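You operate a simulated robot arm through the tools that you are given. There is no shell and no other tool. Be economical: measure what you need, move in short steps, check, and stop when the job is done.

Carry out the task below with a simulated robot arm. There is one attempt and no reset: what you move stays moved.

TASK
Put one of the steel funnels from the top of the grey bench on top of the round filter there.
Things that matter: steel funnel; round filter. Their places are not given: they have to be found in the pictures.

It is judged by the outcome, as a careful person would: the job done as asked, and still so three seconds after it is handed in. It fails if anything else is knocked over, pushed out of place, dropped, spilled or broken.

THE ROBOT
A 7-joint arm with a two-finger parallel gripper, fixed in place. Base frame: the origin is at the foot of the arm, x ahead of it, y to its left, z up; the work surface is at about z = 0. Lengths are in m, angles in rad, forces in N, time in s.
With the tool pointing down near the work surface it reaches from about 0.22 to 0.58 m from the base axis. Its first joint turns from -1.152 to 1.152 rad. Payload 2.5 kg.
Tool frame: the origin (TCP) lies between the finger pads and is the grasp point; the fingertips stand 0.023 m ahead of it; z points along the fingers, y is the line along which they close. The gripper opens to 0.094 m. The fingers are 0.038 m wide and 0.01 m thick; the gripper's body (0.054 by 0.096 m) begins 0.039 m behind the TCP.
Orientation is told as [roll, pitch, yaw] about the base's x, y, z axes, in that order, counted from this pose: with the fingers straight down and closing along the base's y, the tool's x points along the base's -x, its y along +y and its z along -z.

THE INTERFACE
- The arm moves only by the tool move_arm. Its argument "commands" is one flat list of numbers, 7 for each row, row after row: the shift along the tool's x, y, z in units of 25 mm (1.0 is 25 mm), then the turn, a rotation vector about the tool's x, y, z in units of 4 degrees (1.0 is 4 degrees), then the gripper command, from -1 (fully open) to 1 (shut), values between in proportion. In form: [tx, ty, tz, rx, ry, rz, gripper, tx, ty, tz, rx, ry, rz, gripper, ...]. A call has 1 to 12 rows; each row shifts and turns the commanded pose from where the row before left it, along the tool's axes as they then stand. A call with a number of a shift or a turn outside -1 to 1 is refused whole. A row lasts 0.2 s, in which the tool goes at most 0.05 m and 0.15 rad; a call with a longer step from one row to the next is refused whole, and so is a gripper value outside its range. A pose out of reach is approached as far as the arm can. The call stops where the force on the tool passes 40 N (or 10 N more than at its start, if that is more) or the arm is blocked; 0.2 s more then pass. The fingers move at their own pace (about 0.108 m/s each) and stop on an object; they squeeze with about 40 N. The grip force told is the motor's: it shows also when the fingers shut on nothing. Time passes only in rows, and 0.2 s behind the last, so rows that do not move let the fingers close. It gives the time, the measured TCP pose, the force on the tool (base axes), the opening and the grip force at its end, in the units of the frame above (readings bear some noise).
- Cameras (640 x 400 px; columns grow to the right, rows downward): "scene" is fixed at [0.1073, -0.3995, 0.5458]; the picture's right is [0.91, -0.42, 0.00], its down [-0.23, -0.50, -0.83] and it looks along [0.35, 0.75, -0.56] (base axes); focal length 356 px, centre (320, 200). "wrist" rides on the gripper at [-0.039, 0, -0.044] in the tool frame; the picture's right is [0.00, -1.00, 0.00], its down [0.97, 0.00, -0.24] and it looks along [0.24, 0.00, 0.97] (tool axes); focal length 218 px, centre (320, 200).
- grab_frame(camera): a new picture of that camera. No time passes.
- pixel_to_xyz(camera, pixels): for up to 12 pixels [column, row] of the newest picture of that camera ("zoom" is the newest enlarged one), the place [x, y, z] in the base frame of the surface seen there, good to about 0.002 m. No time passes.
- enlarge(camera, box): a new picture of the part [left, top, right, bottom] of that camera's present view, enlarged. No time passes.
- sign_off(): hands the job in; it is judged then, once.

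Work in short steps. Measure before you move; look again where a grasp or a placing could have gone wrong, and mend it. You have 60 turns and 20 pictures in all, the two below and enlarged ones among them. Open the gripper and draw the arm clear of the work before you hand the job in, unless the task says otherwise; then end with one line.

The tools are called after "Request:" as name(argument=value, ...) on one line, values as JSON. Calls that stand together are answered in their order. move_arm: Moves the arm, as the interface text tells. Its arguments: {"type":"object","properties":{"commands":{"type":"array","items":{"type":"number"}}},"required":["commands"]} The other tools are called the same way: grab_frame (camera) takes a picture; pixel_to_xyz (camera, pixels) gives the place of the surface under pixels of a picture; enlarge (camera, box) takes an enlarged picture of a part of a camera's view; sign_off () hands the job in.

At the start:

```text
time_s: 0.0
eef_pos: [0.3005, 0.1129, 0.2605]
orientation: [0.0, -0.001, 0.0]
ft_force: [0.7, 0.2, 0.7]
opening: 0.0941
grasp_force: 0.0
```

scene: 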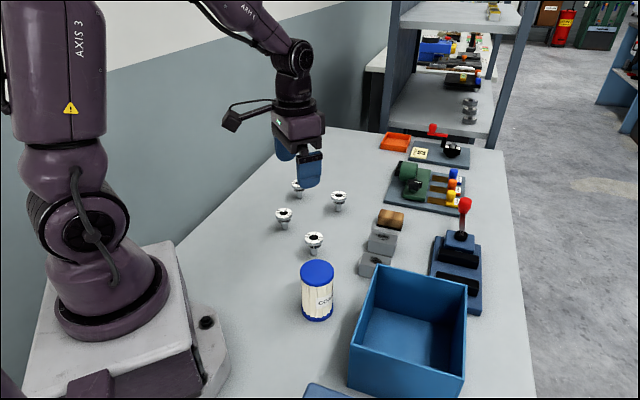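
wrist: 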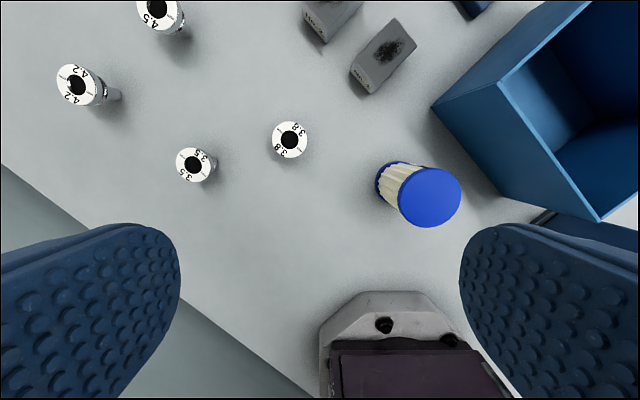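

The small steel funnels are at scene (283,215), (314,240), (339,198) and (297,187), and the blue-capped filter is at (317,285). I'll zoom in and measure them.

Request:
enlarge(camera="scene", box=[250, 170, 410, 330])

Request:
pixel_to_xyz(camera="wrist", pixels=[[276, 140], [303, 140], [289, 126], [289, 154], [195, 150], [195, 180], [210, 190], [398, 197], [462, 197], [430, 169], [430, 225], [240, 200]])

Request:
pixel_to_xyz(camera="scene", pixels=[[317, 270], [302, 270], [333, 270], [317, 318], [314, 250], [314, 236], [307, 240], [322, 240], [314, 233], [283, 227], [370, 265]])

```text
2.50 times, centred on (330, 250) of scene
```

zoom: 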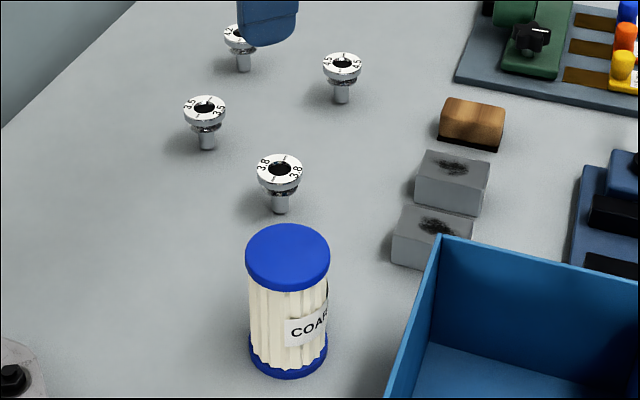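

```text
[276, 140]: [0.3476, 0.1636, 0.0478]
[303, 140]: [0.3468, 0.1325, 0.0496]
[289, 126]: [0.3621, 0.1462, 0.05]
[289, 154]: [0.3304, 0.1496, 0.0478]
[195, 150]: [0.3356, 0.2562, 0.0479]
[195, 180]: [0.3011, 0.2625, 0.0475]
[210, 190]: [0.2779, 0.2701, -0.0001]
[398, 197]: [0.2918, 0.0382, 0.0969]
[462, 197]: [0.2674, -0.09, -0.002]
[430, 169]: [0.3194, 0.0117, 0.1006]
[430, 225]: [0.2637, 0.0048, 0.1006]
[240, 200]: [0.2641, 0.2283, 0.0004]
```

```text
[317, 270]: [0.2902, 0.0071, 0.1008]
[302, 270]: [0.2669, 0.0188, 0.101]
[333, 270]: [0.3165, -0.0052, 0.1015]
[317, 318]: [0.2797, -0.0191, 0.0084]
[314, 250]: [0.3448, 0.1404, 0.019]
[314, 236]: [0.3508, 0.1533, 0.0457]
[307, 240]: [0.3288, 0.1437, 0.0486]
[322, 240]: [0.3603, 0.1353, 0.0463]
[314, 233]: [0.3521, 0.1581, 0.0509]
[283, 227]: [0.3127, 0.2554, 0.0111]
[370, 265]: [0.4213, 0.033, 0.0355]
```

Funnel 3.8 has its centre at about (0.346, 0.148) and its rim top at z≈0.049, with a rim about 32 mm across. The filter's top centre is about (0.291, 0.008) at z≈0.101. I'll move above the funnel with the gripper open.

Request:
move_arm(commands=[-0.91, 0.7, 0, 0, 0, 0, -1, -0.91, 0.7, 0, 0, 0, 0, -1, 0, 0, 1, 0, 0, 0, -1, 0, 0, 1, 0, 0, 0, -1, 0, 0, 1, 0, 0, 0, -1, 0, 0, 1, 0, 0, 0, -1, 0, 0, 0.8, 0, 0, 0, -1, 0, 0, 0, 0, 0, 0, -1])

Request:
grab_frame(camera="wrist")

Request:
pixel_to_xyz(camera="scene", pixels=[[317, 262], [317, 280]])

```text
time_s: 1.8
eef_pos: [0.3447, 0.148, 0.1409]
orientation: [0.003, 0.0, 0.0]
ft_force: [0.4, 0.2, -0.4]
opening: 0.0937
grasp_force: 0.0
```

```text
16 pictures are left
```

wrist: 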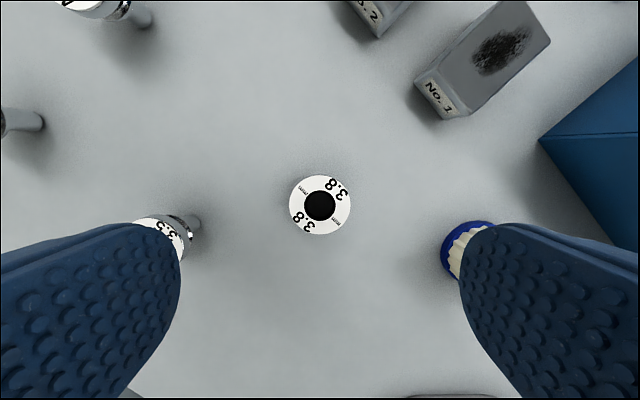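

```text
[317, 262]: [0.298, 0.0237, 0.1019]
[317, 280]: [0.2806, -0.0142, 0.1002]
```

The funnel is centred between the fingers at (320,205). I'll check its centre again and lower to z≈0.045.

Request:
pixel_to_xyz(camera="wrist", pixels=[[291, 205], [349, 205], [320, 178], [320, 232]])

Request:
move_arm(commands=[0, 0, 1, 0, 0, 0, -1, 0, 0, 1, 0, 0, 0, -1, 0, 0, 1, 0, 0, 0, -1, 0, 0, 0.84, 0, 0, 0, -1, 0, 0, 0, 0, 0, 0, -1])

Request:
enlarge(camera="scene", box=[250, 170, 410, 330])

```text
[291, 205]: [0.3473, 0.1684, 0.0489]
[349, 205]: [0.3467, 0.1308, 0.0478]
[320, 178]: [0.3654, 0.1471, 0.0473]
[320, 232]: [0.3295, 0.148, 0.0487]
```

```text
time_s: 3.0
eef_pos: [0.3455, 0.15, 0.0437]
orientation: [0.0, 0.0, 0.001]
ft_force: [0.2, -0.3, 0.5]
opening: 0.0941
grasp_force: 0.1
```

```text
2.50 times, centred on (330, 250) of scene
```

zoom: 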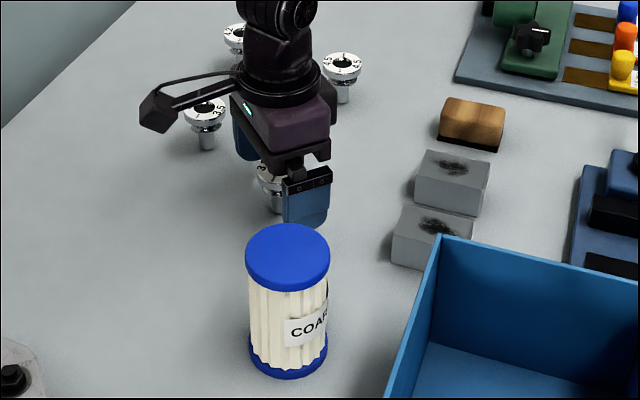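

The funnel's centre (0.347, 0.149) matches the TCP, so I'll close the gripper.

Request:
move_arm(commands=[0, 0, 0, 0, 0, 0, 0, 0, 0, 0, 0, 0, 0, 0.5, 0, 0, 0, 0, 0, 0, 1, 0, 0, 0, 0, 0, 0, 1, 0, 0, 0, 0, 0, 0, 1])

```text
time_s: 4.2
eef_pos: [0.3462, 0.1501, 0.0431]
orientation: [0.001, 0.0, -0.001]
ft_force: [-0.1, 0.6, -0.6]
opening: 0.0388
grasp_force: 40.4
```

The fingers stopped at 38.8 mm with 40 N, so they hold the rim. I'll lift well above the filter and look.

Request:
move_arm(commands=[0, 0, -0.5, 0, 0, 0, 1, 0, 0, -1, 0, 0, 0, 1, 0, 0, -1, 0, 0, 0, 1, 0, 0, -1, 0, 0, 0, 1, 0, 0, -1, 0, 0, 0, 1, 0, 0, -1, 0, 0, 0, 1, 0, 0, 0, 0, 0, 0, 1])

Request:
enlarge(camera="scene", box=[250, 130, 410, 330])

Request:
grab_frame(camera="wrist")

```text
time_s: 5.8
eef_pos: [0.3451, 0.1509, 0.1802]
orientation: [0.001, 0.0, -0.001]
ft_force: [-0.2, -0.1, -0.1]
opening: 0.0388
grasp_force: 39.8
```

```text
2.00 times, centred on (330, 230) of scene
```

zoom: 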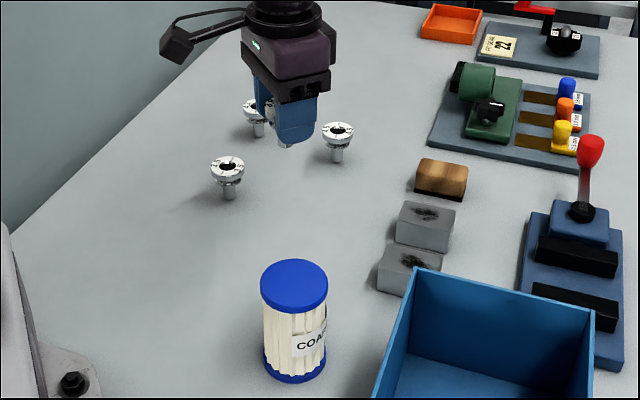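

```text
13 pictures are left
```

wrist: 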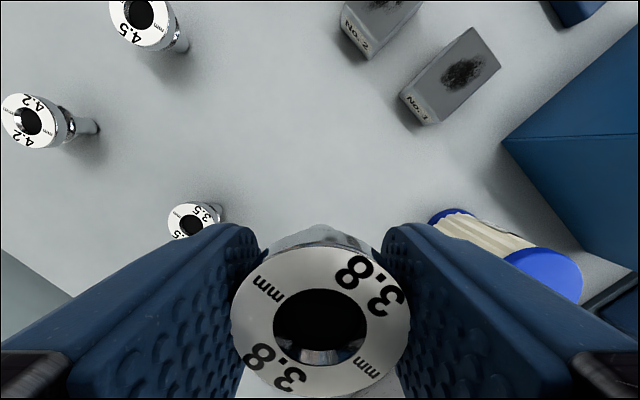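

The funnel is held. I'll check the rim for tilt and measure the filter's top edge again.

Request:
pixel_to_xyz(camera="wrist", pixels=[[260, 325], [385, 325], [320, 265], [320, 382], [262, 280], [375, 375], [320, 235], [340, 232]])

Request:
pixel_to_xyz(camera="zoom", pixels=[[263, 285], [326, 285], [294, 262], [294, 308]])

```text
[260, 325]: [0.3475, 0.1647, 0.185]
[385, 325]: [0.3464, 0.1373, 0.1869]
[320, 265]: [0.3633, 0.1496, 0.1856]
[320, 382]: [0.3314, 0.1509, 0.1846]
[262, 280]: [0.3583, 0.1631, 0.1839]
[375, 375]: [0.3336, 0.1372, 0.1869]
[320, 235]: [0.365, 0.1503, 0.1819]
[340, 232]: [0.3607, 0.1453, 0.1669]
```

```text
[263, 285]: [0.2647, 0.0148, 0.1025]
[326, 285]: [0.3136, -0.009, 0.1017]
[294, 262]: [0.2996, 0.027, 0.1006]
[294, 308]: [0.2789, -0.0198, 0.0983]
```

The rim is level, and the filter's centre is about (0.290, 0.005). The funnel's bottom is at about 0.137, which clears the filter top at 0.101, so I'll move across.

Request:
move_arm(commands=[0.323, -0.831, 0, 0, 0, 0, 1, 0.323, -0.831, 0, 0, 0, 0, 1, 0.323, -0.831, 0, 0, 0, 0, 1, 0.323, -0.831, 0, 0, 0, 0, 1, 0.323, -0.831, 0, 0, 0, 0, 1, 0.323, -0.831, 0, 0, 0, 0, 1, 0.323, -0.831, 0, 0, 0, 0, 1, 0, 0, 0, 0, 0, 0, 1, 0, 0, 0, 0, 0, 0, 1])

Request:
enlarge(camera="scene", box=[230, 170, 410, 350])

Request:
grab_frame(camera="wrist")

```text
time_s: 7.8
eef_pos: [0.291, 0.0024, 0.1812]
orientation: [0.001, -0.001, -0.002]
ft_force: [0.7, -0.2, -1.4]
opening: 0.0387
grasp_force: 40.0
```

```text
2.22 times, centred on (320, 260) of scene
```

zoom: 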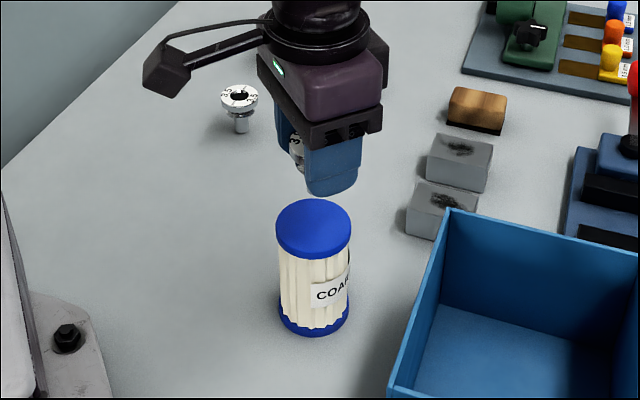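

```text
11 pictures are left
```

wrist: 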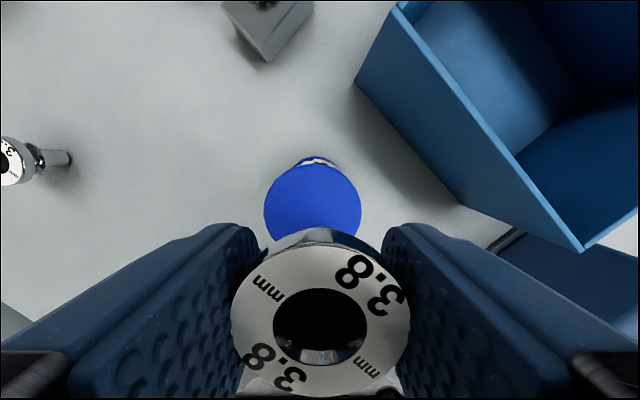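

I'll measure the filter's edges from this close view.

Request:
pixel_to_xyz(camera="wrist", pixels=[[266, 213], [358, 213], [312, 168], [265, 205], [360, 205], [278, 180], [346, 180]])

```text
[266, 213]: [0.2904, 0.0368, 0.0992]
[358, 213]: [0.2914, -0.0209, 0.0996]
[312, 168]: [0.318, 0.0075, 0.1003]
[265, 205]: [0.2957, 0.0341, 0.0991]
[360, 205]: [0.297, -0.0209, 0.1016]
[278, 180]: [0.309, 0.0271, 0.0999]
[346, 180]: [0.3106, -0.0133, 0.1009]
```

The filter's centre is (0.290, 0.007), so I'll shift +4 mm in y and descend to about 2 mm above the contact height.

Request:
move_arm(commands=[0.0, 0.17, 0, 0, 0, 0, 1, 0, 0, 0.6, 0, 0, 0, 1, 0, 0, 0.5, 0, 0, 0, 1, 0, 0, 0.26, 0, 0, 0, 1, 0, 0, 0, 0, 0, 0, 1])

Request:
enlarge(camera="scene", box=[270, 210, 370, 310])

```text
time_s: 9.0
eef_pos: [0.289, 0.0083, 0.1475]
orientation: [0.0, -0.001, 0.001]
ft_force: [0.1, 0.2, -1.1]
opening: 0.0386
grasp_force: 39.6
```

```text
4.00 times, centred on (320, 260) of scene
```

zoom: 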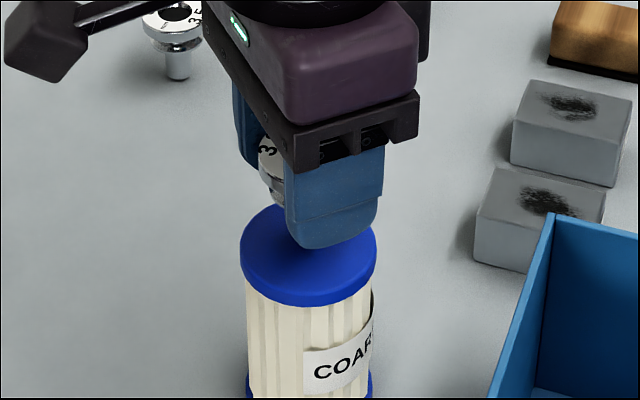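

Now small steps of about 1 mm until contact shows in the force.

Request:
move_arm(commands=[0, 0, 0.06, 0, 0, 0, 1, 0, 0, 0.05, 0, 0, 0, 1, 0, 0, 0, 0, 0, 0, 1])

```text
time_s: 9.8
eef_pos: [0.2901, 0.0073, 0.1453]
orientation: [0.001, -0.001, 0.0]
ft_force: [-0.1, -0.5, -1.3]
opening: 0.0386
grasp_force: 40.4
```

Request:
move_arm(commands=[0, 0, 0.04, 0, 0, 0, 1, 0, 0, 0, 0, 0, 0, 1])

```text
time_s: 10.4
eef_pos: [0.2896, 0.0068, 0.1436]
orientation: [0.0, -0.003, 0.0]
ft_force: [-0.2, 1.0, 8.4]
opening: 0.0385
grasp_force: 39.8
```

The force rose to 8 N, so the funnel is touching the filter. I'll open gradually.

Request:
move_arm(commands=[0, 0, 0, 0, 0, 0, 0.15, 0, 0, 0, 0, 0, 0, 0.08, 0, 0, 0, 0, 0, 0, 0, 0, 0, 0, 0, 0, 0, -0.2, 0, 0, 0, 0, 0, 0, -0.5, 0, 0, 0, 0, 0, 0, -0.5])

Request:
grab_frame(camera="wrist")

```text
time_s: 11.8
eef_pos: [0.2893, 0.007, 0.1438]
orientation: [0.001, 0.0, -0.001]
ft_force: [-0.6, 0.4, 0.8]
opening: 0.0709
grasp_force: 0.2
```

```text
9 pictures are left
```

wrist: 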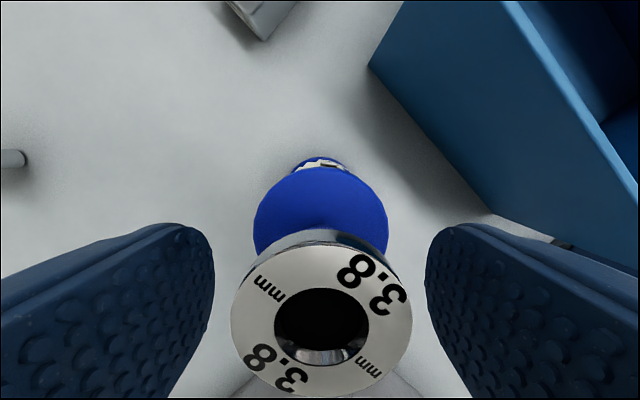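

The funnel stands free and level on the filter. I'll raise the arm straight up and check.

Request:
move_arm(commands=[0, 0, -0.4, 0, 0, 0, -0.6, 0, 0, -0.8, 0, 0, 0, -0.6, 0, 0, -1, 0, 0, 0, -0.6, 0, 0, -1, 0, 0, 0, -0.6, 0, 0, -1, 0, 0, 0, -1, 0, 0, -1, 0, 0, 0, -1, 0, 1, 0, 0, 0, 0, -1, 0, 1, 0, 0, 0, 0, -1, 0, 1, 0, 0, 0, 0, -1, 0, 1, 0, 0, 0, 0, -1, 0, 0, 0, 0, 0, 0, -1])

Request:
enlarge(camera="scene", box=[230, 150, 430, 350])

```text
time_s: 14.2
eef_pos: [0.29, 0.1083, 0.2727]
orientation: [0.001, -0.001, 0.001]
ft_force: [-0.4, -0.5, 0.5]
opening: 0.0941
grasp_force: 0.1
```

```text
2.00 times, centred on (330, 250) of scene
```

zoom: 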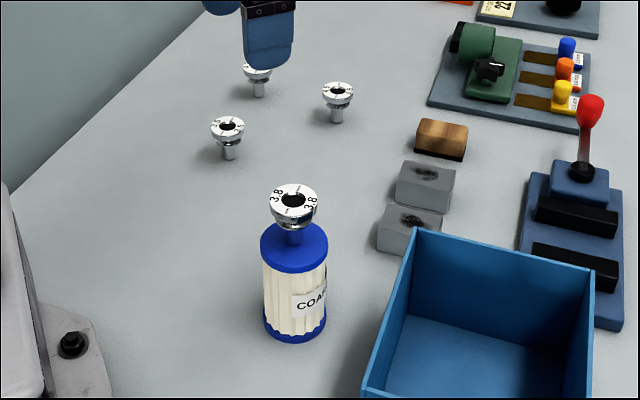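

The funnel stands upright in the middle of the filter, nothing else has moved, and the arm is clear with the gripper open. I'll hand it in.

Request:
sign_off()

```text
The job is handed in.
```

The steel funnel marked 3.8 is standing upright in the middle of the round filter's top. Nothing else was moved, and the arm is clear with the gripper open.
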